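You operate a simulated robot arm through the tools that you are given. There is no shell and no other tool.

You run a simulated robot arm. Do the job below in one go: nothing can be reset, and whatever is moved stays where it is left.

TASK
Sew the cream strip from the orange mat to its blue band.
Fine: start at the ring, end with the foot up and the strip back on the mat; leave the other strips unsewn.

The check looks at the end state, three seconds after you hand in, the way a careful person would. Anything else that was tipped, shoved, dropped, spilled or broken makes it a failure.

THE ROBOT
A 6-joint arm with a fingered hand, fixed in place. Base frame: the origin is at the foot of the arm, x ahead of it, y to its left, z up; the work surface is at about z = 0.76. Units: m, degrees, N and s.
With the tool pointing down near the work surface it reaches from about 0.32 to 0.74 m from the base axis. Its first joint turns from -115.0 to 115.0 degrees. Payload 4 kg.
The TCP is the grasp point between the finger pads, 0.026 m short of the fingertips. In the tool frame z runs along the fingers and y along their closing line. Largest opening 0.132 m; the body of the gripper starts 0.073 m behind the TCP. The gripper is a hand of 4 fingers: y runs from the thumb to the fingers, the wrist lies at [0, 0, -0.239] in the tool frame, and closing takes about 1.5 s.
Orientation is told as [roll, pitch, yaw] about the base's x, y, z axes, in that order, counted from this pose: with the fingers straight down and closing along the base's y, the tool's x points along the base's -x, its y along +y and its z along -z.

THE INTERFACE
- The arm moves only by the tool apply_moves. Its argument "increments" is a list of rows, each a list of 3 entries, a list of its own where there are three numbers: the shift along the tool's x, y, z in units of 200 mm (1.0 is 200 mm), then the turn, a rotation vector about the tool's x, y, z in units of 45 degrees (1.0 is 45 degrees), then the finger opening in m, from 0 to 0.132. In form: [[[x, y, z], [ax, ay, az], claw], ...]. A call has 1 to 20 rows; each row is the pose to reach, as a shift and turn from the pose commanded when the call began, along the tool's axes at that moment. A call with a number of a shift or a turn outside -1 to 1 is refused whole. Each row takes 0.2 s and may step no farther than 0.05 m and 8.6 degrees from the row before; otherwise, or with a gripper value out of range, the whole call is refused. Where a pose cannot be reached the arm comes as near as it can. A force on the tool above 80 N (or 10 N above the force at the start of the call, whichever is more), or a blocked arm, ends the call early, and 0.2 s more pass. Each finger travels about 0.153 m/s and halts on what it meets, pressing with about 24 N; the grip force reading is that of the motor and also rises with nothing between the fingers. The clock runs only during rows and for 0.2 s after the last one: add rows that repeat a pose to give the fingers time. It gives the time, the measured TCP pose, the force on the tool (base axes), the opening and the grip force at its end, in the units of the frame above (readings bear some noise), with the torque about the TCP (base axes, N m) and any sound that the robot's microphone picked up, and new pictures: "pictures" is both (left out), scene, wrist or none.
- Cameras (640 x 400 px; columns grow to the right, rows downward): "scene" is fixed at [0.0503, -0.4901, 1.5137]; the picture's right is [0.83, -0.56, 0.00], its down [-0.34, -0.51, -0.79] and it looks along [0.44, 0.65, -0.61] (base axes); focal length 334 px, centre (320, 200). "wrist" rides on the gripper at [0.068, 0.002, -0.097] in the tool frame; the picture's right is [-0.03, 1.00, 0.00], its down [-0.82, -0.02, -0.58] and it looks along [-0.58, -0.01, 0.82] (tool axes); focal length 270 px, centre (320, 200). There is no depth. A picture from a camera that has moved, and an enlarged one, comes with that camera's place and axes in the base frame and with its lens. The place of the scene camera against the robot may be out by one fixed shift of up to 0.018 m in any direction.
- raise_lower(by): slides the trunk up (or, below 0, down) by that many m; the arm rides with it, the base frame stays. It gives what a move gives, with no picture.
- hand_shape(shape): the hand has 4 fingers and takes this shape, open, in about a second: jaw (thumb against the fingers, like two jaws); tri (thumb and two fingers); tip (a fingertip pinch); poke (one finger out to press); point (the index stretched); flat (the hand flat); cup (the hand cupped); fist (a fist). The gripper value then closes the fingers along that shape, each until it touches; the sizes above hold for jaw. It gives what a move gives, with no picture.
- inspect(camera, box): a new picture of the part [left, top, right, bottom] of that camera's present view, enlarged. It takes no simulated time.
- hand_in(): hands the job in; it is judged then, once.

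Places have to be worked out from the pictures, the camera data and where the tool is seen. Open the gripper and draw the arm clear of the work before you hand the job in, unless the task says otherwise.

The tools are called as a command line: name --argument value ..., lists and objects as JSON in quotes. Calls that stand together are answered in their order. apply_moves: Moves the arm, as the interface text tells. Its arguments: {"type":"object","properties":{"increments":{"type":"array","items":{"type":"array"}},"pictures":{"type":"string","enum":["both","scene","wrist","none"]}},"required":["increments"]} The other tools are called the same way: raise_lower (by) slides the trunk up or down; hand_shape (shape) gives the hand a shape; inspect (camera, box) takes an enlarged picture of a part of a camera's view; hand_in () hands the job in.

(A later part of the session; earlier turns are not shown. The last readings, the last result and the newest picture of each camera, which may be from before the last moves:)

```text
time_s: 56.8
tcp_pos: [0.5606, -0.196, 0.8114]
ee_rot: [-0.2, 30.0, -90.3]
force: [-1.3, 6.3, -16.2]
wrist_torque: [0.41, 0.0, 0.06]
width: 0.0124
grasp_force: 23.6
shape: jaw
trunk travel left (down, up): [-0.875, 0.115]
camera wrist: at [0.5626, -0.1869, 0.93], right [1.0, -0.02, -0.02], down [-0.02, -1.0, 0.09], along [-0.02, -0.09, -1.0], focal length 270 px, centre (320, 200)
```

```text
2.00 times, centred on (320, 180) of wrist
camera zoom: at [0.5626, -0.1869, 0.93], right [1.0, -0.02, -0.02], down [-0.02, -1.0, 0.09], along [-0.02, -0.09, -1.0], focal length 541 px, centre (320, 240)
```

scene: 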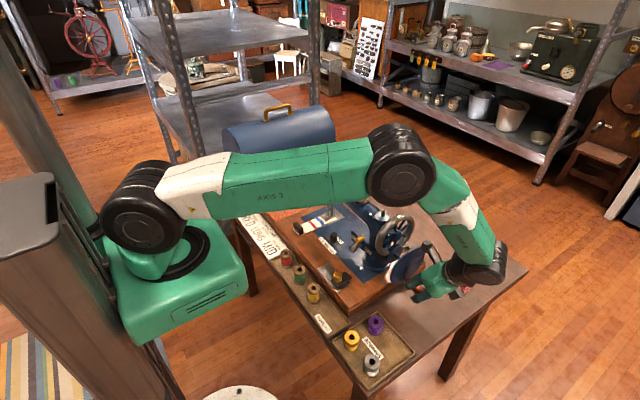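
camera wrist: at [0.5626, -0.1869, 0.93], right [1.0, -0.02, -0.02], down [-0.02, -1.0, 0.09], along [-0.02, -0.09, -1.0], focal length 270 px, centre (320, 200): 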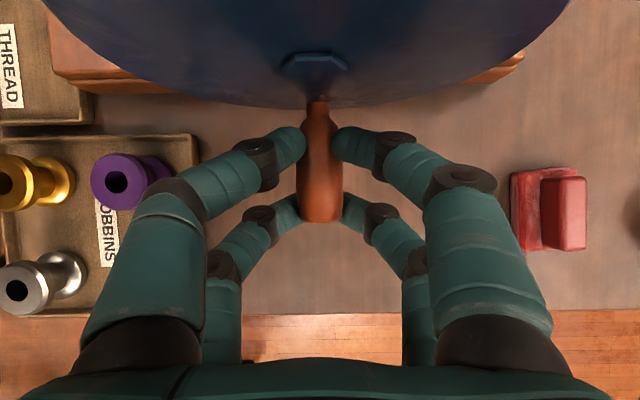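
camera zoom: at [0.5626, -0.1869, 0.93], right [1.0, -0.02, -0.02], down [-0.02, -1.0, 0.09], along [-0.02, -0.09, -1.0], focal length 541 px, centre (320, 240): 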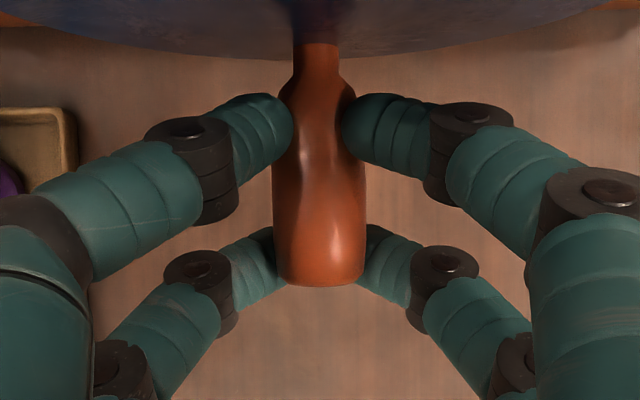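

The grip holds well and the strip has fed about 2.7 mm by the half turn. Completing the first full turn.

apply_moves --increments '[[[0.0059, -0.0742, -0.0102], [0, 0, 0], 0.0], [[0.023, -0.1411, -0.0397], [0, 0, 0], 0.0], [[0.0496, -0.1942, -0.0856], [0, 0, 0], 0.0], [[0.0832, -0.2283, -0.1435], [0, 0, 0], 0.0], [[0.1204, -0.24, -0.2076], [0, 0, 0], 0.0], [[0.1575, -0.2283, -0.2718], [0, 0, 0], 0.0], [[0.1911, -0.1942, -0.3297], [0, 0, 0], 0.0], [[0.2177, -0.1411, -0.3756], [0, 0, 0], 0.0], [[0.2348, -0.0742, -0.4051], [0, 0, 0], 0.0], [[0.2407, 0, -0.4153], [0, 0, 0], 0.0], [[0.2407, 0, -0.4153], [0, 0, 0], 0.0]]' --pictures "both"

inspect --camera "scene" --box '[305, 195, 345, 230]'

inspect --camera "wrist" --box '[220, 80, 420, 280]'

```text
time_s: 59.2
tcp_pos: [0.5604, -0.1965, 0.9092]
ee_rot: [-0.1, 30.0, -90.1]
force: [0.2, 5.5, -9.0]
wrist_torque: [0.58, -0.05, 0.02]
width: 0.0113
grasp_force: 23.8
shape: jaw
trunk travel left (down, up): [-0.875, 0.115]
camera wrist: at [0.5624, -0.187, 1.0261], right [1.0, -0.02, -0.01], down [-0.02, -1.0, 0.09], along [-0.02, -0.09, -1.0], focal length 270 px, centre (320, 200)
```

scene: 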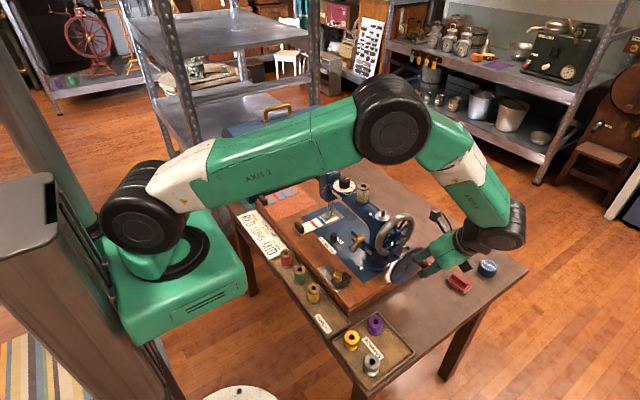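
wrist: 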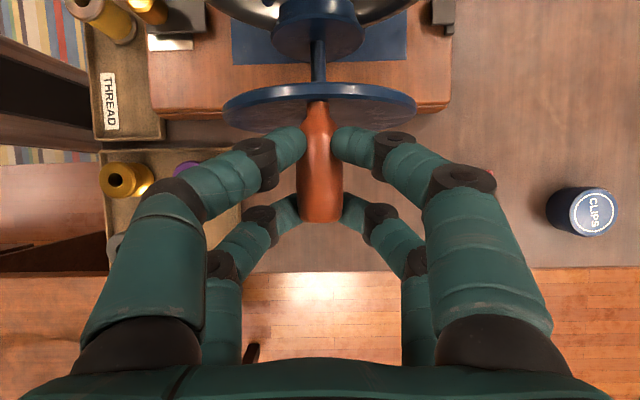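

```text
11.43 times, centred on (325, 212) of scene
camera zoom: at [0.0503, -0.4901, 1.5137], right [0.83, -0.56, 0.0], down [-0.34, -0.51, -0.79], along [0.44, 0.65, -0.61], focal length 3820 px, centre (263, 57)
```

zoom: 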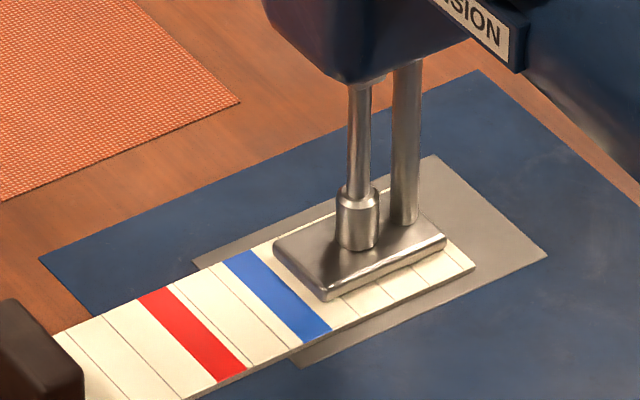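

```text
2.00 times, centred on (320, 180) of wrist
camera zoom: at [0.5624, -0.187, 1.0261], right [1.0, -0.02, -0.01], down [-0.02, -1.0, 0.09], along [-0.02, -0.09, -1.0], focal length 541 px, centre (320, 240)
```

zoom: 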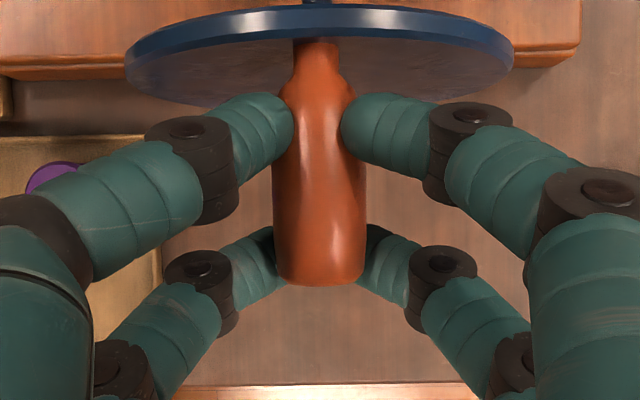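

One full turn completed with about 6 mm of feed. I'll run the second turn as a full 20-row circle.

apply_moves --increments '[[[-0.0059, 0.0742, 0.0102], [0, 0, 0], 0.0], [[-0.023, 0.1411, 0.0397], [0, 0, 0], 0.0], [[-0.0496, 0.1942, 0.0856], [0, 0, 0], 0.0], [[-0.0832, 0.2283, 0.1435], [0, 0, 0], 0.0], [[-0.1204, 0.24, 0.2076], [0, 0, 0], 0.0], [[-0.1575, 0.2283, 0.2718], [0, 0, 0], 0.0], [[-0.1911, 0.1942, 0.3297], [0, 0, 0], 0.0], [[-0.2177, 0.1411, 0.3756], [0, 0, 0], 0.0], [[-0.2348, 0.0742, 0.4051], [0, 0, 0], 0.0], [[-0.2407, 0, 0.4153], [0, 0, 0], 0.0], [[-0.2348, -0.0742, 0.4051], [0, 0, 0], 0.0], [[-0.2177, -0.1411, 0.3756], [0, 0, 0], 0.0], [[-0.1911, -0.1942, 0.3297], [0, 0, 0], 0.0], [[-0.1575, -0.2283, 0.2718], [0, 0, 0], 0.0], [[-0.1204, -0.24, 0.2076], [0, 0, 0], 0.0], [[-0.0832, -0.2283, 0.1435], [0, 0, 0], 0.0], [[-0.0496, -0.1942, 0.0856], [0, 0, 0], 0.0], [[-0.023, -0.1411, 0.0397], [0, 0, 0], 0.0], [[-0.0059, -0.0742, 0.0102], [0, 0, 0], 0.0], [[0, 0, 0], [0, 0, 0], 0.0]]' --pictures "both"

inspect --camera "scene" --box '[305, 195, 345, 230]'

inspect --camera "scene" --box '[315, 200, 340, 225]'

```text
time_s: 63.4
tcp_pos: [0.5621, -0.1959, 0.9075]
ee_rot: [-0.2, 30.0, -90.1]
force: [3.1, 1.0, -14.6]
wrist_torque: [0.51, -0.05, -0.02]
width: 0.0117
grasp_force: 24.3
shape: jaw
trunk travel left (down, up): [-0.875, 0.115]
camera wrist: at [0.5641, -0.187, 1.0261], right [1.0, -0.02, -0.02], down [-0.02, -1.0, 0.09], along [-0.02, -0.09, -1.0], focal length 270 px, centre (320, 200)
```

scene: 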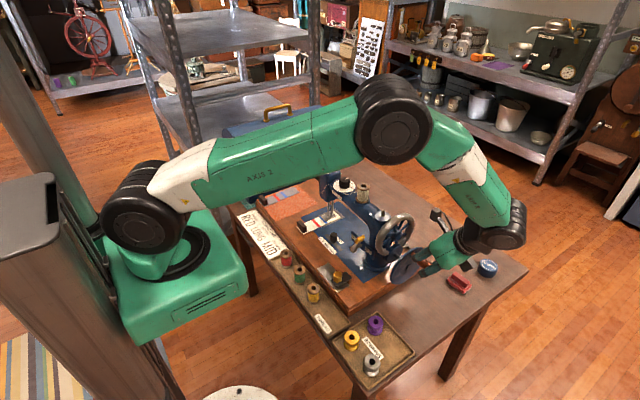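
wrist: 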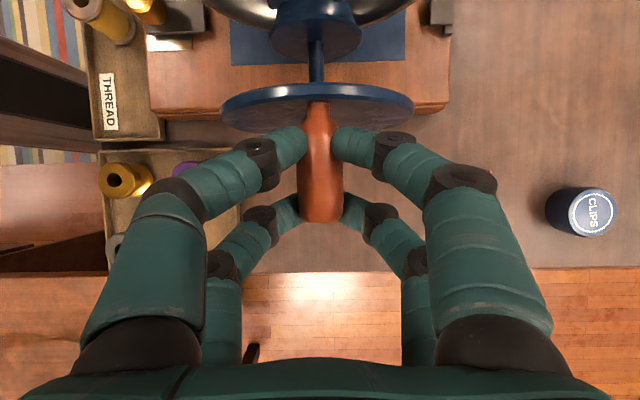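

```text
11.43 times, centred on (325, 212) of scene
camera zoom: at [0.0503, -0.4901, 1.5137], right [0.83, -0.56, 0.0], down [-0.34, -0.51, -0.79], along [0.44, 0.65, -0.61], focal length 3820 px, centre (263, 57)
```

zoom: 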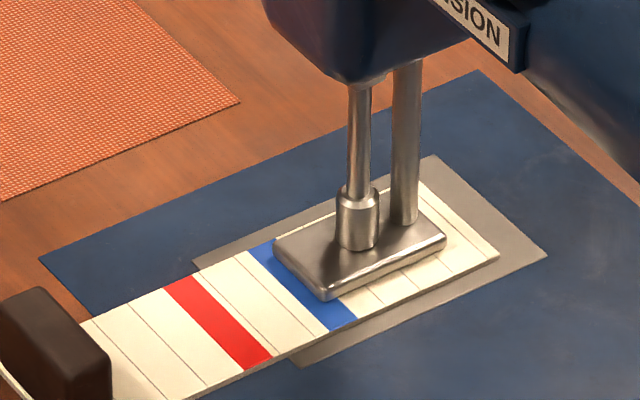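

```text
16.00 times, centred on (328, 212) of scene
camera zoom: at [0.0503, -0.4901, 1.5137], right [0.83, -0.56, 0.0], down [-0.34, -0.51, -0.79], along [0.44, 0.65, -0.61], focal length 5348 px, centre (200, 0)
```

zoom: 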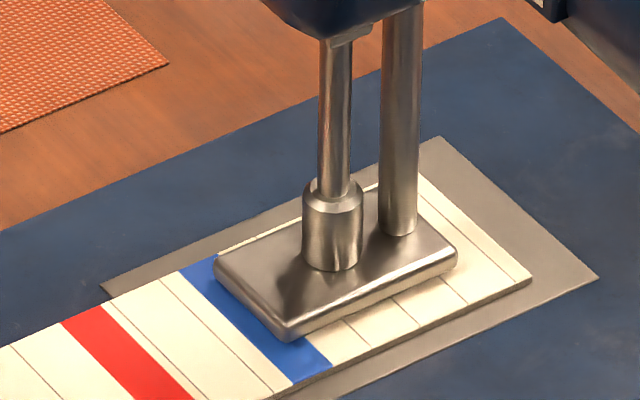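

Second turn fed about 9.3 mm (the gearing looks like 3 stitches per crank turn); total feed is now about 15 mm of the 36 mm needed. Running the third turn.

apply_moves --increments '[[[-0.0059, 0.0742, 0.0102], [0, 0, 0], 0.0], [[-0.023, 0.1411, 0.0397], [0, 0, 0], 0.0], [[-0.0496, 0.1942, 0.0856], [0, 0, 0], 0.0], [[-0.0832, 0.2283, 0.1435], [0, 0, 0], 0.0], [[-0.1204, 0.24, 0.2076], [0, 0, 0], 0.0], [[-0.1575, 0.2283, 0.2718], [0, 0, 0], 0.0], [[-0.1911, 0.1942, 0.3297], [0, 0, 0], 0.0], [[-0.2177, 0.1411, 0.3756], [0, 0, 0], 0.0], [[-0.2348, 0.0742, 0.4051], [0, 0, 0], 0.0], [[-0.2407, 0, 0.4153], [0, 0, 0], 0.0], [[-0.2348, -0.0742, 0.4051], [0, 0, 0], 0.0], [[-0.2177, -0.1411, 0.3756], [0, 0, 0], 0.0], [[-0.1911, -0.1942, 0.3297], [0, 0, 0], 0.0], [[-0.1575, -0.2283, 0.2718], [0, 0, 0], 0.0], [[-0.1204, -0.24, 0.2076], [0, 0, 0], 0.0], [[-0.0832, -0.2283, 0.1435], [0, 0, 0], 0.0], [[-0.0496, -0.1942, 0.0856], [0, 0, 0], 0.0], [[-0.023, -0.1411, 0.0397], [0, 0, 0], 0.0], [[-0.0059, -0.0742, 0.0102], [0, 0, 0], 0.0], [[0, 0, 0], [0, 0, 0], 0.0]]' --pictures "scene"

inspect --camera "scene" --box '[305, 195, 345, 230]'

inspect --camera "wrist" --box '[220, 80, 420, 280]'

```text
time_s: 67.6
tcp_pos: [0.5644, -0.1968, 0.9081]
ee_rot: [0.1, 30.0, -90.1]
force: [2.9, 2.1, -4.7]
wrist_torque: [0.73, -0.04, -0.02]
width: 0.0122
grasp_force: 24.1
shape: jaw
trunk travel left (down, up): [-0.875, 0.115]
```

scene: 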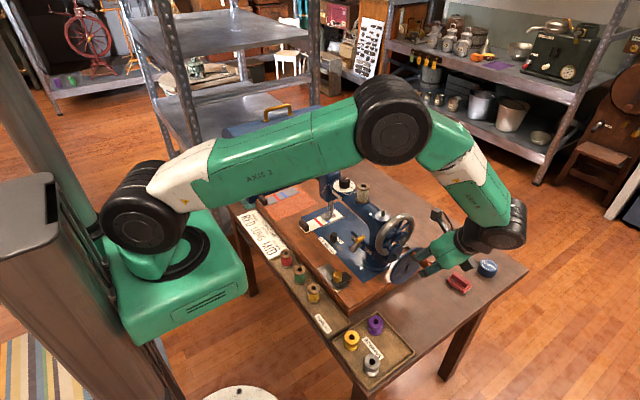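

```text
11.43 times, centred on (325, 212) of scene
camera zoom: at [0.0503, -0.4901, 1.5137], right [0.83, -0.56, 0.0], down [-0.34, -0.51, -0.79], along [0.44, 0.65, -0.61], focal length 3820 px, centre (263, 57)
```

zoom: 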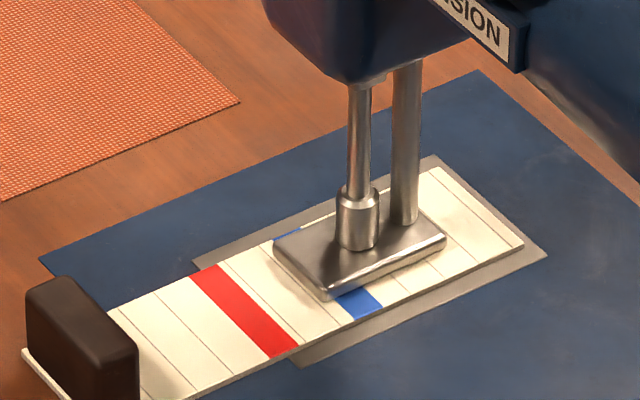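

```text
2.00 times, centred on (320, 180) of wrist
camera zoom: at [0.5655, -0.1869, 1.0259], right [1.0, -0.02, -0.01], down [-0.02, -1.0, 0.09], along [-0.02, -0.09, -1.0], focal length 541 px, centre (320, 240)
```

zoom: 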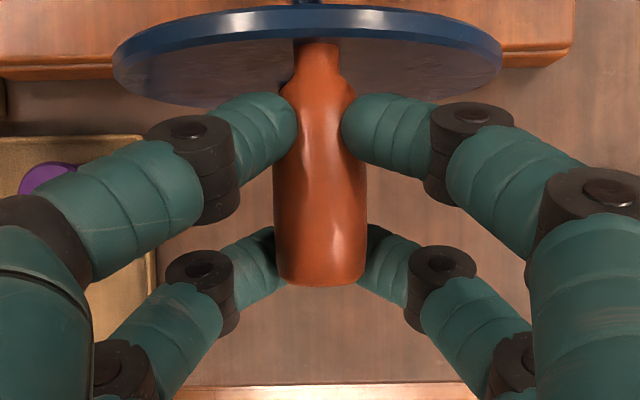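

Third turn fed another 9.5 mm: blue band centre is now about 8.5–11 mm short of the needle, so one more turn should put the needle mid-band. The hand has drifted about 4 mm in x, so I'll blend in that correction during this turn.

apply_moves --increments '[[[-0.0059, 0.0687, 0.0102], [0, 0, 0], 0.0], [[-0.023, 0.1301, 0.0397], [0, 0, 0], 0.0], [[-0.0496, 0.1777, 0.0856], [0, 0, 0], 0.0], [[-0.0832, 0.2063, 0.1435], [0, 0, 0], 0.0], [[-0.1204, 0.218, 0.2076], [0, 0, 0], 0.0], [[-0.1575, 0.2063, 0.2718], [0, 0, 0], 0.0], [[-0.1911, 0.1722, 0.3297], [0, 0, 0], 0.0], [[-0.2177, 0.1191, 0.3756], [0, 0, 0], 0.0], [[-0.2348, 0.0522, 0.4051], [0, 0, 0], 0.0], [[-0.2407, -0.022, 0.4153], [0, 0, 0], 0.0], [[-0.2348, -0.0962, 0.4051], [0, 0, 0], 0.0], [[-0.2177, -0.1631, 0.3756], [0, 0, 0], 0.0], [[-0.1911, -0.2162, 0.3297], [0, 0, 0], 0.0], [[-0.1575, -0.2503, 0.2718], [0, 0, 0], 0.0], [[-0.1204, -0.262, 0.2076], [0, 0, 0], 0.0], [[-0.0832, -0.2503, 0.1435], [0, 0, 0], 0.0], [[-0.0496, -0.2162, 0.0856], [0, 0, 0], 0.0], [[-0.023, -0.1631, 0.0397], [0, 0, 0], 0.0], [[-0.0059, -0.0962, 0.0102], [0, 0, 0], 0.0], [[0, -0.022, 0], [0, 0, 0], 0.0]]' --pictures "both"

inspect --camera "scene" --box '[305, 195, 345, 230]'

inspect --camera "scene" --box '[318, 200, 343, 225]'

```text
time_s: 71.8
tcp_pos: [0.5584, -0.1957, 0.9082]
ee_rot: [-0.1, 30.0, -90.1]
force: [3.0, -0.6, -12.3]
wrist_torque: [0.62, -0.02, -0.15]
width: 0.0111
grasp_force: 24.4
shape: jaw
trunk travel left (down, up): [-0.875, 0.115]
camera wrist: at [0.5598, -0.1868, 1.0262], right [1.0, -0.02, -0.01], down [-0.02, -1.0, 0.09], along [-0.02, -0.09, -1.0], focal length 270 px, centre (320, 200)
```

scene: 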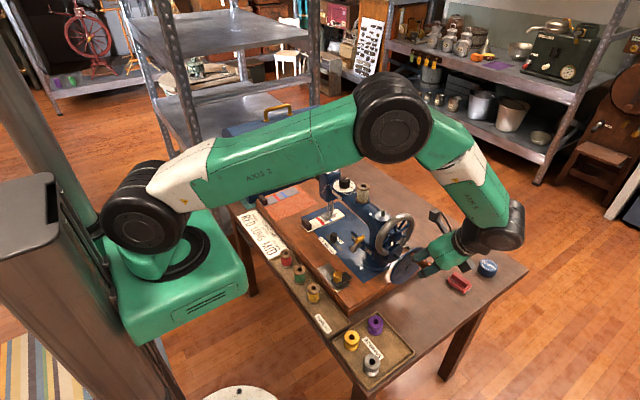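
wrist: 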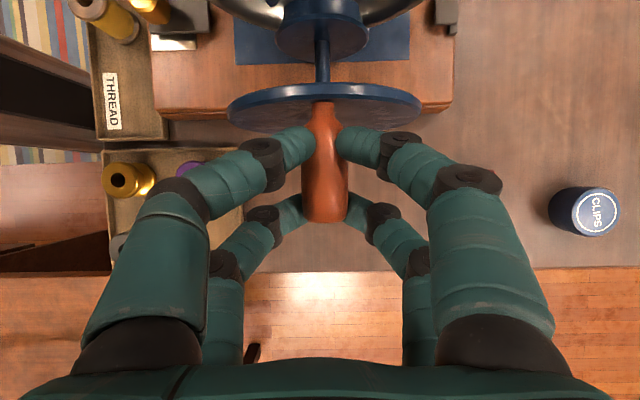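

```text
11.43 times, centred on (325, 212) of scene
camera zoom: at [0.0503, -0.4901, 1.5137], right [0.83, -0.56, 0.0], down [-0.34, -0.51, -0.79], along [0.44, 0.65, -0.61], focal length 3820 px, centre (263, 57)
```

zoom: 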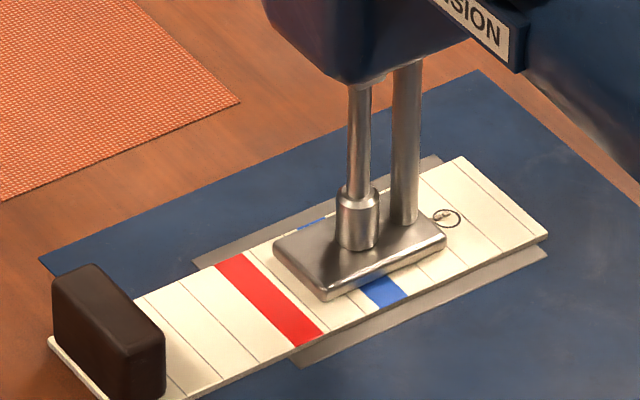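

```text
16.00 times, centred on (330, 212) of scene
camera zoom: at [0.0503, -0.4901, 1.5137], right [0.83, -0.56, 0.0], down [-0.34, -0.51, -0.79], along [0.44, 0.65, -0.61], focal length 5348 px, centre (152, 0)
```

zoom: 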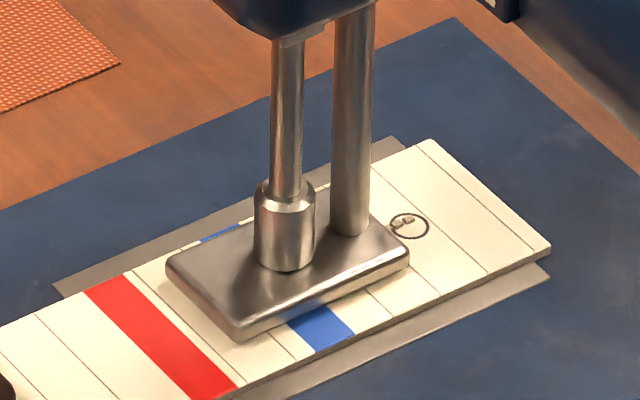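

Stitches are visible starting inside the ring, and the blue band is now under the needle with the needle about 2 mm short of mid-band. One more stitch (a third of a turn) will put the seam end mid-band.

apply_moves --increments '[[[-0.0059, 0.0752, 0.0102], [0, 0, 0], 0.0], [[-0.023, 0.1431, 0.0397], [0, 0, 0], 0.0], [[-0.0496, 0.1962, 0.0856], [0, 0, 0], 0.0], [[-0.0832, 0.2313, 0.1435], [0, 0, 0], 0.0], [[-0.1204, 0.243, 0.2076], [0, 0, 0], 0.0], [[-0.1575, 0.2313, 0.2718], [0, 0, 0], 0.0], [[-0.1805, 0.2108, 0.3115], [0, 0, 0], 0.0], [[-0.1805, 0.2108, 0.3115], [0, 0, 0], 0.0]]' --pictures "both"

inspect --camera "scene" --box '[318, 200, 343, 225]'

inspect --camera "scene" --box '[370, 200, 450, 290]'

```text
time_s: 73.6
tcp_pos: [0.5995, -0.1952, 0.8343]
ee_rot: [-0.1, 30.0, -90.2]
force: [11.3, -4.5, -8.9]
wrist_torque: [0.58, -0.17, -0.23]
width: 0.0117
grasp_force: 23.2
shape: jaw
trunk travel left (down, up): [-0.875, 0.115]
camera wrist: at [0.6015, -0.1867, 0.9534], right [1.0, -0.02, -0.01], down [-0.02, -1.0, 0.09], along [-0.02, -0.09, -1.0], focal length 270 px, centre (320, 200)
```

scene: 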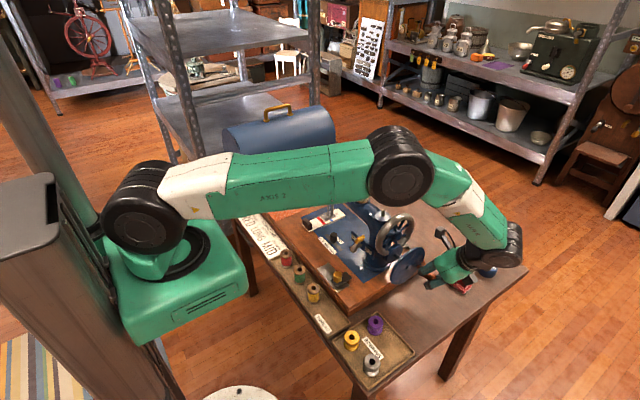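
wrist: 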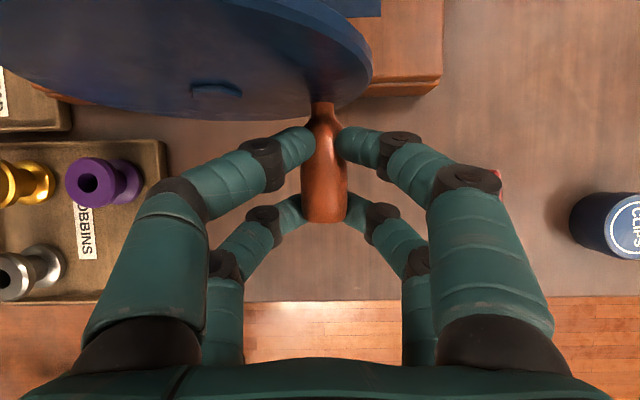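

```text
16.00 times, centred on (330, 212) of scene
camera zoom: at [0.0503, -0.4901, 1.5137], right [0.83, -0.56, 0.0], down [-0.34, -0.51, -0.79], along [0.44, 0.65, -0.61], focal length 5348 px, centre (152, 0)
```

zoom: 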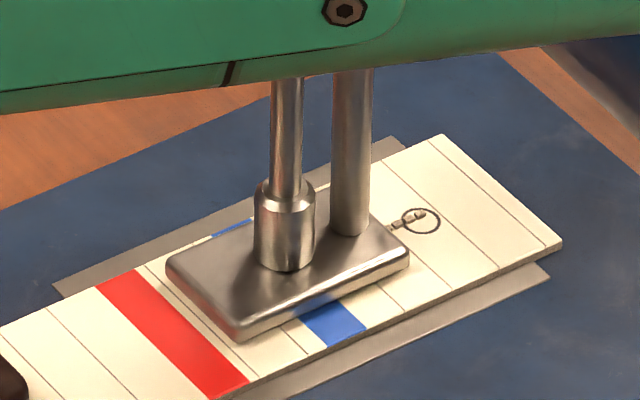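

```text
4.44 times, centred on (410, 245) of scene
camera zoom: at [0.0503, -0.4901, 1.5137], right [0.83, -0.56, 0.0], down [-0.34, -0.51, -0.79], along [0.44, 0.65, -0.61], focal length 1486 px, centre (-80, 0)
```

zoom: 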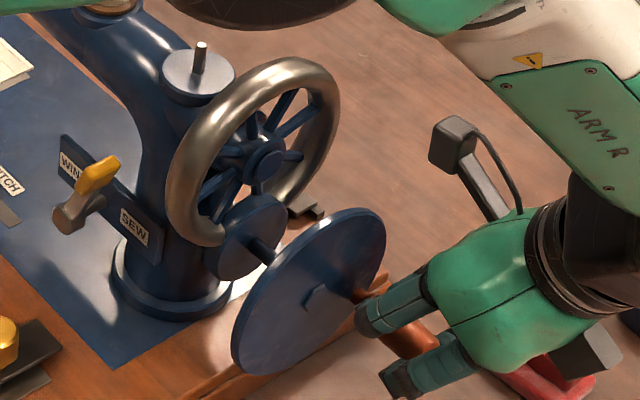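

The needle is up, the seam runs from the ring, and the blue band is centred under the needle. Releasing the crank handle and backing the hand out along its axis.

apply_moves --increments '[[[0, 0, 0], [0, 0, 0], 0.02], [[0, 0, 0], [0, 0, 0], 0.045], [[0, 0, 0], [0, 0, 0], 0.065], [[0, 0, -0.01], [0, 0, 0], 0.065], [[0, 0, -0.1], [0, 0, 0], 0.065], [[0, 0, -0.25], [0, 0, 0], 0.065], [[0, 0, -0.45], [0, 0, 0], 0.065], [[0, 0, -0.68], [0, 0, 0], 0.065], [[0, 0, -0.9], [0, 0, 0], 0.065]]' --pictures "both"

inspect --camera "scene" --box '[300, 190, 350, 235]'

inspect --camera "scene" --box '[370, 200, 450, 290]'

```text
time_s: 75.6
tcp_pos: [0.5981, -0.29, 0.9919]
ee_rot: [-0.1, 30.1, -90.1]
force: [0.6, -0.3, 0.0]
wrist_torque: [-0.03, -0.01, 0.02]
width: 0.0644
grasp_force: 0.0
shape: jaw
trunk travel left (down, up): [-0.875, 0.115]
camera wrist: at [0.6, -0.2786, 1.1106], right [1.0, -0.02, -0.01], down [-0.02, -1.0, 0.09], along [-0.02, -0.09, -1.0], focal length 270 px, centre (320, 200)
```

scene: 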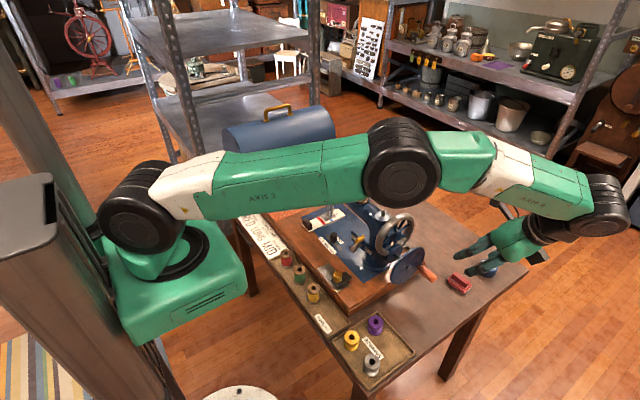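
wrist: 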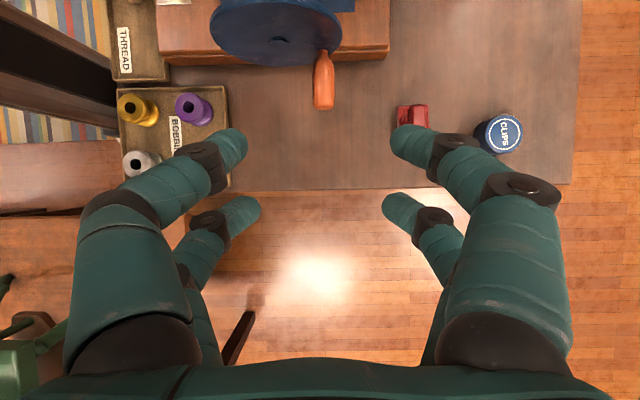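

```text
8.89 times, centred on (325, 212) of scene
camera zoom: at [0.0503, -0.4901, 1.5137], right [0.83, -0.56, 0.0], down [-0.34, -0.51, -0.79], along [0.44, 0.65, -0.61], focal length 2971 px, centre (276, 89)
```

zoom: 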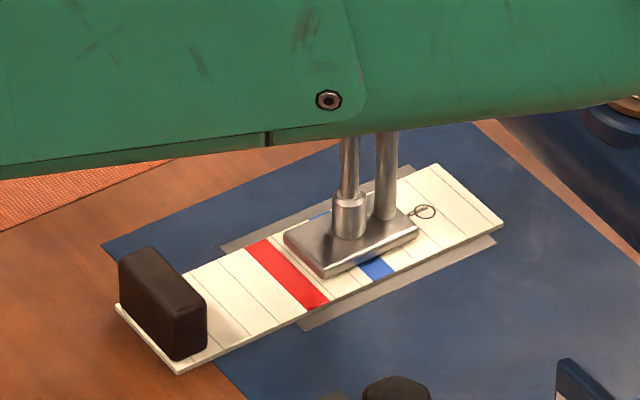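

```text
4.44 times, centred on (410, 245) of scene
camera zoom: at [0.0503, -0.4901, 1.5137], right [0.83, -0.56, 0.0], down [-0.34, -0.51, -0.79], along [0.44, 0.65, -0.61], focal length 1486 px, centre (-80, 0)
```

zoom: 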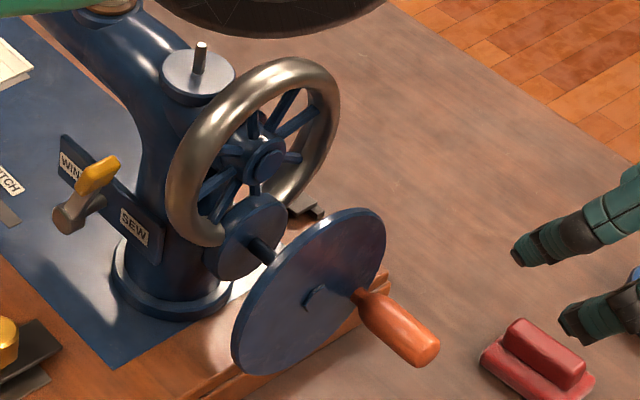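

Crank released, nothing disturbed. Now I'll straighten the hand, rotate back to yaw +90° in stages, and travel round to the front of the foot lever.

apply_moves --increments '[[[0.05, -0.1, -0.087], [0, -0.133, 0], 0.06], [[0.1, -0.2, -0.173], [0, -0.267, 0], 0.06], [[0.15, -0.3, -0.26], [0, -0.4, 0], 0.06], [[0.2, -0.4, -0.346], [0, -0.533, 0], 0.06], [[0.25, -0.5, -0.4325], [0, -0.667, 0], 0.06], [[0.25, -0.5, -0.4325], [0, -0.667, 0], 0.06]]' --pictures "none"

apply_moves --increments '[[[0.125, -0.042, 0], [0, 0, -0.167], 0.06], [[0.25, -0.083, 0], [0, 0, -0.333], 0.06], [[0.375, -0.125, 0], [0, 0, -0.5], 0.06], [[0.5, -0.167, 0], [0, 0, -0.667], 0.06], [[0.625, -0.208, 0], [0, 0, -0.833], 0.06], [[0.75, -0.25, 0], [0, 0, -1.0], 0.06], [[0.75, -0.25, 0], [0, 0, -1.0], 0.06]]' --pictures "none"

apply_moves --increments '[[[0.1, 0.077, 0], [0, 0, -0.167], 0.06], [[0.2, 0.153, 0], [0, 0, -0.333], 0.06], [[0.3, 0.23, 0], [0, 0, -0.5], 0.06], [[0.4, 0.307, 0], [0, 0, -0.667], 0.06], [[0.5, 0.383, 0], [0, 0, -0.833], 0.06], [[0.601, 0.46, 0], [0, 0, -1.0], 0.06], [[0.601, 0.46, 0], [0, 0, -1.0], 0.06]]' --pictures "scene"

```text
time_s: 77.0
tcp_pos: [0.4975, -0.2855, 1.0925]
ee_rot: [0.0, -0.1, -90.0]
force: [-0.4, 0.6, 0.1]
wrist_torque: [0.01, 0.03, 0.0]
width: 0.0607
grasp_force: 0.0
shape: jaw
trunk travel left (down, up): [-0.875, 0.115]
```

```text
time_s: 78.6
tcp_pos: [0.4478, -0.1367, 1.0916]
ee_rot: [0.1, -0.1, -45.0]
force: [0.0, 0.4, -0.6]
wrist_torque: [-0.02, -0.01, 0.0]
width: 0.0606
grasp_force: 0.0
shape: jaw
trunk travel left (down, up): [-0.875, 0.115]
```

```text
time_s: 80.2
tcp_pos: [0.4276, 0.0146, 1.0906]
ee_rot: [0.0, 0.1, -0.1]
force: [-0.2, 0.2, -0.1]
wrist_torque: [0.01, -0.02, 0.01]
width: 0.0604
grasp_force: 0.0
shape: jaw
trunk travel left (down, up): [-0.875, 0.115]
```

scene: 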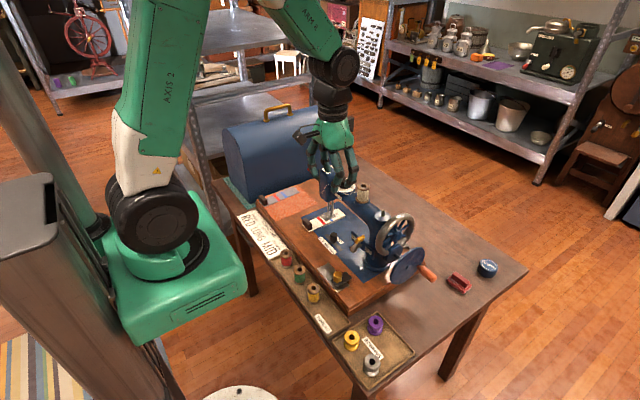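

Hand is upright at yaw 0. Continuing the turn to yaw 90° on the way to the front of the lever.

apply_moves --increments '[[[0, 0.125, 0], [0, 0, -0.167], 0.06], [[0, 0.25, 0], [0, 0, -0.333], 0.06], [[0, 0.375, 0], [0, 0, -0.5], 0.06], [[0, 0.5, 0], [0, 0, -0.667], 0.06], [[0, 0.625, 0], [0, 0, -0.833], 0.06], [[0, 0.75, 0], [0, 0, -1.0], 0.06], [[0, 0.75, 0], [0, 0, -1.0], 0.06]]' --pictures "none"

apply_moves --increments '[[[-0.059, 0.059, 0], [0, 0, -0.167], 0.06], [[-0.118, 0.118, 0], [0, 0, -0.333], 0.06], [[-0.177, 0.177, 0], [0, 0, -0.5], 0.06], [[-0.236, 0.236, 0], [0, 0, -0.667], 0.06], [[-0.295, 0.295, 0], [0, 0, -0.833], 0.06], [[-0.345, 0.345, 0], [0, 0, -1.0], 0.06], [[-0.345, 0.345, 0], [0, 0, -1.0], 0.06]]' --pictures "both"

inspect --camera "scene" --box '[290, 150, 360, 240]'

```text
time_s: 81.8
tcp_pos: [0.4288, 0.1648, 1.0922]
ee_rot: [-0.1, 0.0, 44.9]
force: [0.0, -0.8, 0.2]
wrist_torque: [-0.02, -0.04, 0.0]
width: 0.0605
grasp_force: 0.1
shape: jaw
trunk travel left (down, up): [-0.875, 0.115]
```

```text
time_s: 83.4
tcp_pos: [0.4297, 0.2628, 1.091]
ee_rot: [0.0, 0.0, 90.1]
force: [-0.1, -1.0, 0.1]
wrist_torque: [0.0, -0.02, -0.02]
width: 0.0607
grasp_force: 0.0
shape: jaw
trunk travel left (down, up): [-0.875, 0.115]
camera wrist: at [0.4277, 0.1926, 1.1895], right [-1.0, 0.02, 0.0], down [0.02, 0.82, 0.58], along [0.01, 0.58, -0.82], focal length 270 px, centre (320, 200)
```

scene: 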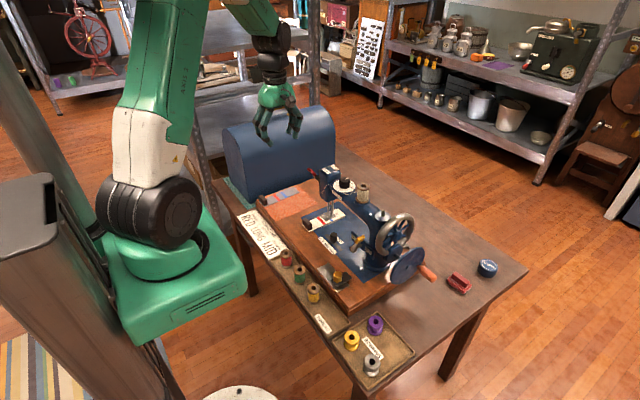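
wrist: 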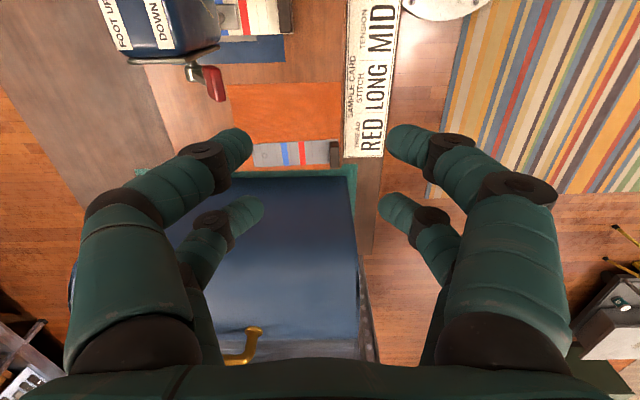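

```text
4.44 times, centred on (325, 195) of scene
camera zoom: at [0.0503, -0.4901, 1.5137], right [0.83, -0.56, 0.0], down [-0.34, -0.51, -0.79], along [0.44, 0.65, -0.61], focal length 1486 px, centre (298, 222)
```

zoom: 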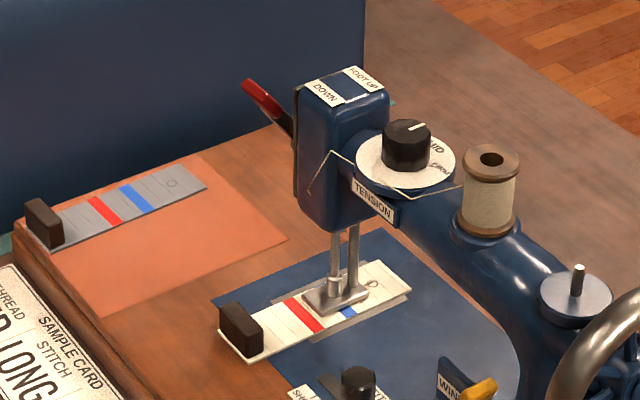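

The view is clear. I'll locate the lever handle in its DOWN position.

inspect --camera "wrist" --box '[90, 20, 290, 160]'

```text
2.86 times, centred on (190, 90) of wrist
camera zoom: at [0.4277, 0.1926, 1.1895], right [-1.0, 0.02, 0.0], down [0.02, 0.82, 0.58], along [0.01, 0.58, -0.82], focal length 772 px, centre (691, 514)
```

zoom: 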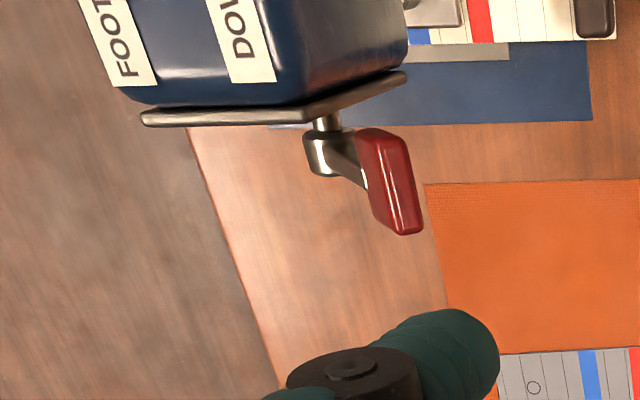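

In DOWN position the handle is near (0.525, 0.244, 0.93), symmetric about the pivot at x≈0.56. Closing the hand and lowering in front of it.

apply_moves --increments '[[[0, 0, 0.1], [0, 0, 0], 0.03], [[0, 0, 0.25], [0, 0, 0], 0.0], [[0, 0, 0.4], [0, 0, 0], 0.0], [[0, 0, 0.55], [0, 0, 0], 0.0], [[0, 0, 0.7], [0, 0, 0], 0.0], [[0, 0, 0.795], [0, 0, 0], 0.0], [[0, 0, 0.795], [0, 0, 0], 0.0]]' --pictures "wrist"

apply_moves --increments '[[[0, -0.1, 0], [0, 0, 0], 0.0], [[0, -0.2, 0], [0, 0, 0], 0.0], [[0, -0.3, 0], [0, 0, 0], 0.0], [[0, -0.4, 0], [0, 0, 0], 0.0], [[0, -0.5, 0], [0, 0, 0], 0.0], [[0, -0.5, 0], [0, 0, 0], 0.0]]' --pictures "both"

inspect --camera "scene" --box '[290, 150, 360, 240]'

```text
time_s: 85.0
tcp_pos: [0.427, 0.2602, 0.9336]
ee_rot: [0.0, 0.0, 89.9]
force: [-0.2, 0.4, -0.8]
wrist_torque: [0.01, 0.02, 0.01]
width: 0.0002
grasp_force: 24.0
shape: jaw
trunk travel left (down, up): [-0.875, 0.115]
camera wrist: at [0.4258, 0.1915, 1.0311], right [-1.0, 0.03, 0.0], down [0.02, 0.82, 0.58], along [0.02, 0.58, -0.82], focal length 270 px, centre (320, 200)
```

wrist: 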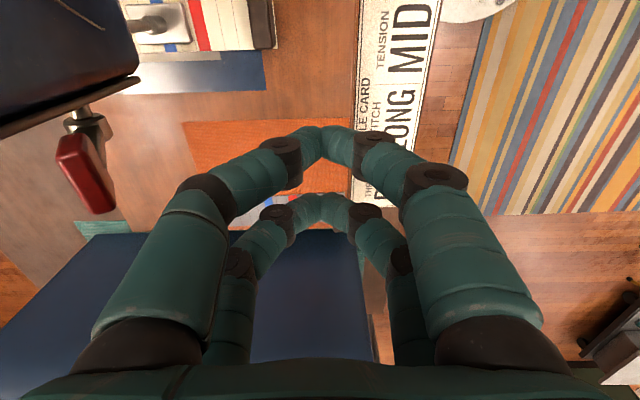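

```text
time_s: 86.4
tcp_pos: [0.5304, 0.2621, 0.9339]
ee_rot: [0.0, 0.1, 89.9]
force: [-0.5, 0.2, 0.2]
wrist_torque: [0.0, 0.04, 0.01]
width: 0.0
grasp_force: 23.8
shape: jaw
trunk travel left (down, up): [-0.875, 0.115]
camera wrist: at [0.5289, 0.1928, 1.031], right [-1.0, 0.03, 0.0], down [0.02, 0.82, 0.58], along [0.01, 0.58, -0.82], focal length 270 px, centre (320, 200)
```

scene: 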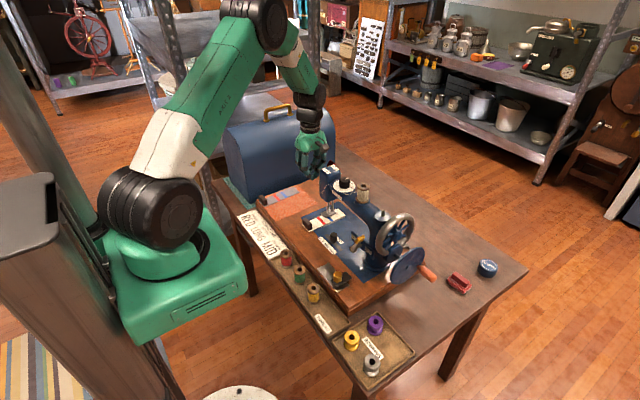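
wrist: 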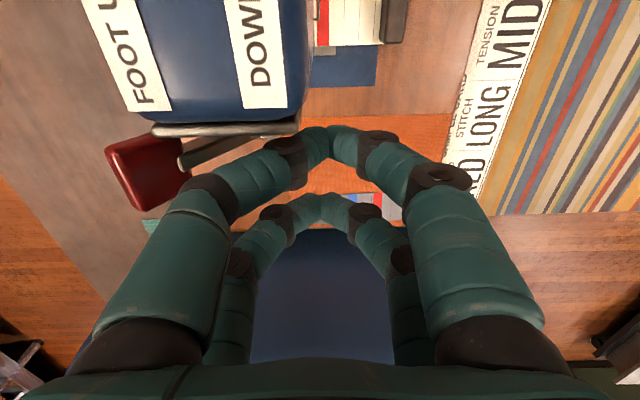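

```text
4.44 times, centred on (325, 195) of scene
camera zoom: at [0.0503, -0.4901, 1.5137], right [0.83, -0.56, 0.0], down [-0.34, -0.51, -0.79], along [0.44, 0.65, -0.61], focal length 1486 px, centre (298, 222)
```

zoom: 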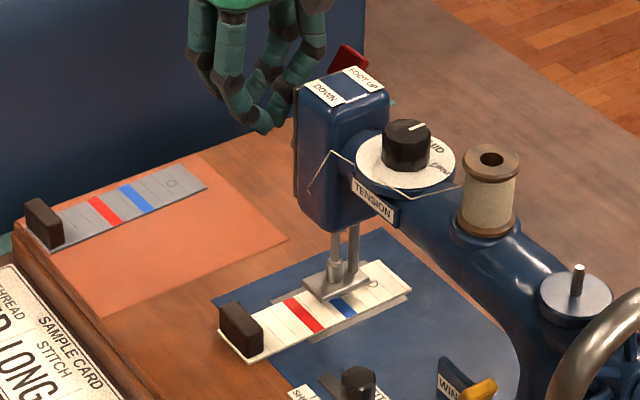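

The lever is back at FOOT UP in its original position. Checking the foot and the seam closely.

inspect --camera "scene" --box '[305, 195, 345, 230]'

inspect --camera "scene" --box '[318, 200, 343, 225]'

```text
11.43 times, centred on (325, 212) of scene
camera zoom: at [0.0503, -0.4901, 1.5137], right [0.83, -0.56, 0.0], down [-0.34, -0.51, -0.79], along [0.44, 0.65, -0.61], focal length 3820 px, centre (263, 57)
```

zoom: 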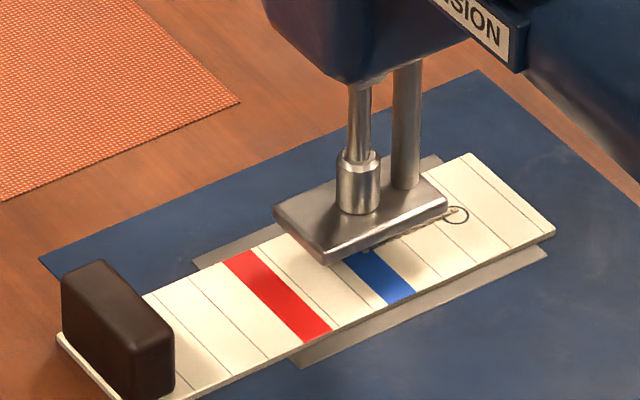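

```text
16.00 times, centred on (330, 212) of scene
camera zoom: at [0.0503, -0.4901, 1.5137], right [0.83, -0.56, 0.0], down [-0.34, -0.51, -0.79], along [0.44, 0.65, -0.61], focal length 5348 px, centre (152, 0)
```

zoom: 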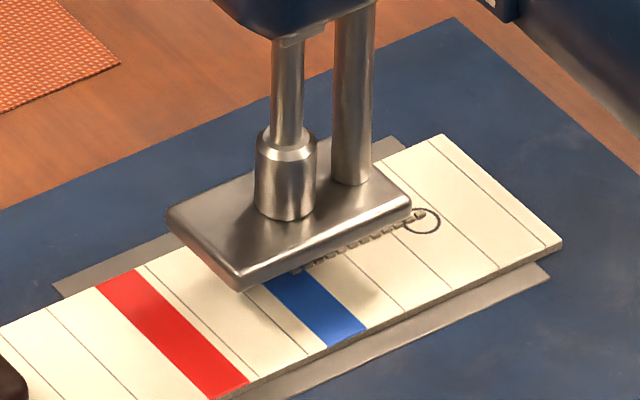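

The seam runs from the ring into the blue band, and the foot is up. Now I'll rise, move over the strip's block and lean the hand 10° back so its body clears the head.

apply_moves --increments '[[[0, 0, -0.2], [0, 0, 0], 0.0], [[0, 0, -0.4], [0, 0, 0], 0.0], [[0, 0, -0.6], [0, 0, 0], 0.0], [[0.08, 0.1, -0.65], [0.07, 0, 0], 0.02], [[0.16, 0.2, -0.65], [0.15, 0, 0], 0.04], [[0.25, 0.325, -0.65], [0.222, 0, 0], 0.05], [[0.25, 0.325, -0.65], [0.222, 0, 0], 0.05]]' --pictures "both"

inspect --camera "wrist" --box '[160, 20, 380, 200]'

```text
time_s: 88.0
tcp_pos: [0.4645, 0.2112, 1.0643]
ee_rot: [-10.0, 0.0, 89.9]
force: [-0.1, 0.7, 0.0]
wrist_torque: [0.02, -0.02, 0.01]
width: 0.0495
grasp_force: 0.0
shape: jaw
trunk travel left (down, up): [-0.875, 0.115]
camera wrist: at [0.4464, 0.1418, 1.1591], right [-0.98, 0.03, -0.17], down [-0.08, 0.82, 0.57], along [0.16, 0.58, -0.8], focal length 270 px, centre (320, 200)
```

scene: 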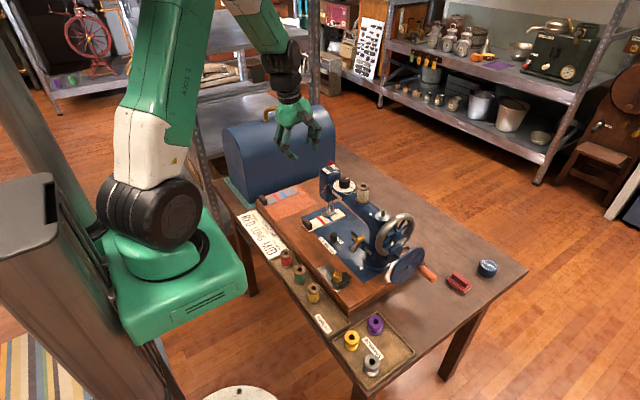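
wrist: 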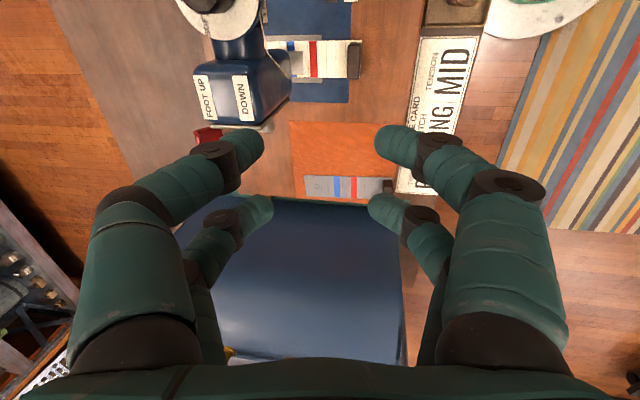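

```text
2.22 times, centred on (270, 110) of wrist
camera zoom: at [0.4464, 0.1418, 1.1591], right [-0.98, 0.03, -0.17], down [-0.08, 0.82, 0.57], along [0.16, 0.58, -0.8], focal length 601 px, centre (431, 400)
```

zoom: 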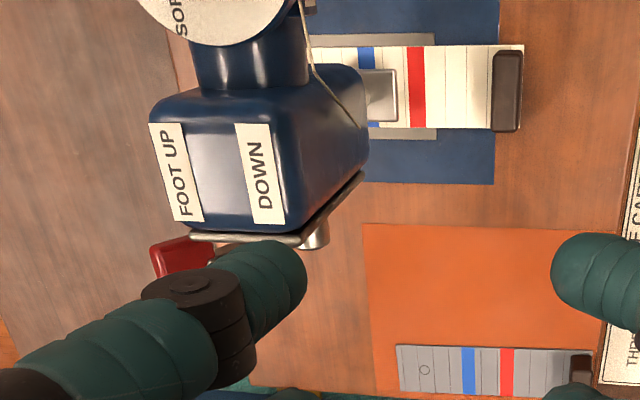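

At this opening the finger knuckles (±75 mm) would brush the head on the way down. A safer way is to turn to yaw 0 (hand thin in x), pull the strip straight out in −x first, then regrip. Undoing the tilt and rotating to yaw 0.

apply_moves --increments '[[[0, 0, 0], [-0.111, 0, 0], 0.06], [[0, 0, 0], [-0.222, 0, 0], 0.06], [[0, 0, 0], [-0.222, 0, 0], 0.06]]' --pictures "none"

apply_moves --increments '[[[0.01, 0, 0], [0, 0, 0.167], 0.06], [[0.02, 0, 0], [0, 0, 0.333], 0.06], [[0.03, 0, 0], [0, 0, 0.5], 0.06], [[0.04, 0, 0], [0, 0, 0.667], 0.06], [[0.05, 0, 0], [0, 0, 0.833], 0.06], [[0.06, 0, 0], [0, 0, 1.0], 0.06], [[0.06, 0, 0], [0, 0, 1.0], 0.06]]' --pictures "none"

apply_moves --increments '[[[0, 0, 0], [0, 0, 0.167], 0.06], [[0, 0, 0], [0, 0, 0.333], 0.06], [[0, 0, 0], [0, 0, 0.5], 0.06], [[0, 0, 0], [0, 0, 0.667], 0.06], [[0, 0, 0], [0, 0, 0.833], 0.06], [[0, 0, 0], [0, 0, 1.0], 0.06], [[0, 0, 0], [0, 0, 1.0], 0.06]]' --pictures "wrist"

```text
time_s: 88.8
tcp_pos: [0.4644, 0.2118, 1.0631]
ee_rot: [0.1, 0.0, 89.8]
force: [-0.3, -0.3, -0.7]
wrist_torque: [-0.02, -0.04, 0.03]
width: 0.0597
grasp_force: 0.0
shape: jaw
trunk travel left (down, up): [-0.875, 0.115]
```

```text
time_s: 90.4
tcp_pos: [0.464, 0.1997, 1.0632]
ee_rot: [-0.1, 0.0, 44.7]
force: [-0.6, 1.4, 0.0]
wrist_torque: [-0.01, 0.01, -0.02]
width: 0.0598
grasp_force: 0.1
shape: jaw
trunk travel left (down, up): [-0.875, 0.115]
```

```text
time_s: 92.0
tcp_pos: [0.4638, 0.1993, 1.0628]
ee_rot: [0.1, -0.1, -0.1]
force: [-1.2, -1.0, -0.3]
wrist_torque: [-0.01, 0.0, -0.01]
width: 0.0597
grasp_force: 0.0
shape: jaw
trunk travel left (down, up): [-0.875, 0.115]
camera wrist: at [0.3959, 0.2003, 1.1599], right [0.03, 1.0, 0.0], down [0.82, -0.02, 0.58], along [0.58, -0.02, -0.82], focal length 270 px, centre (320, 200)
```

wrist: 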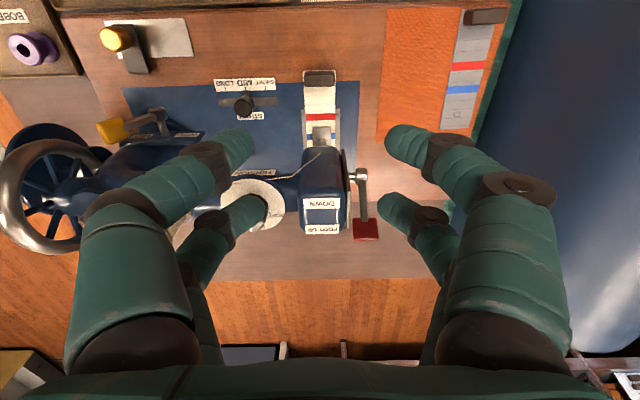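

Good view of the block from above. Measuring it.

inspect --camera "wrist" --box '[270, 50, 380, 160]'

```text
3.64 times, centred on (325, 105) of wrist
camera zoom: at [0.3959, 0.2003, 1.1599], right [0.03, 1.0, 0.0], down [0.82, -0.02, 0.58], along [0.58, -0.02, -0.82], focal length 983 px, centre (302, 546)
```

zoom: 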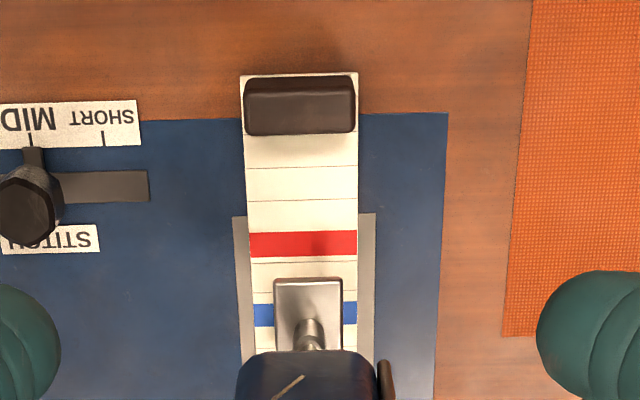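

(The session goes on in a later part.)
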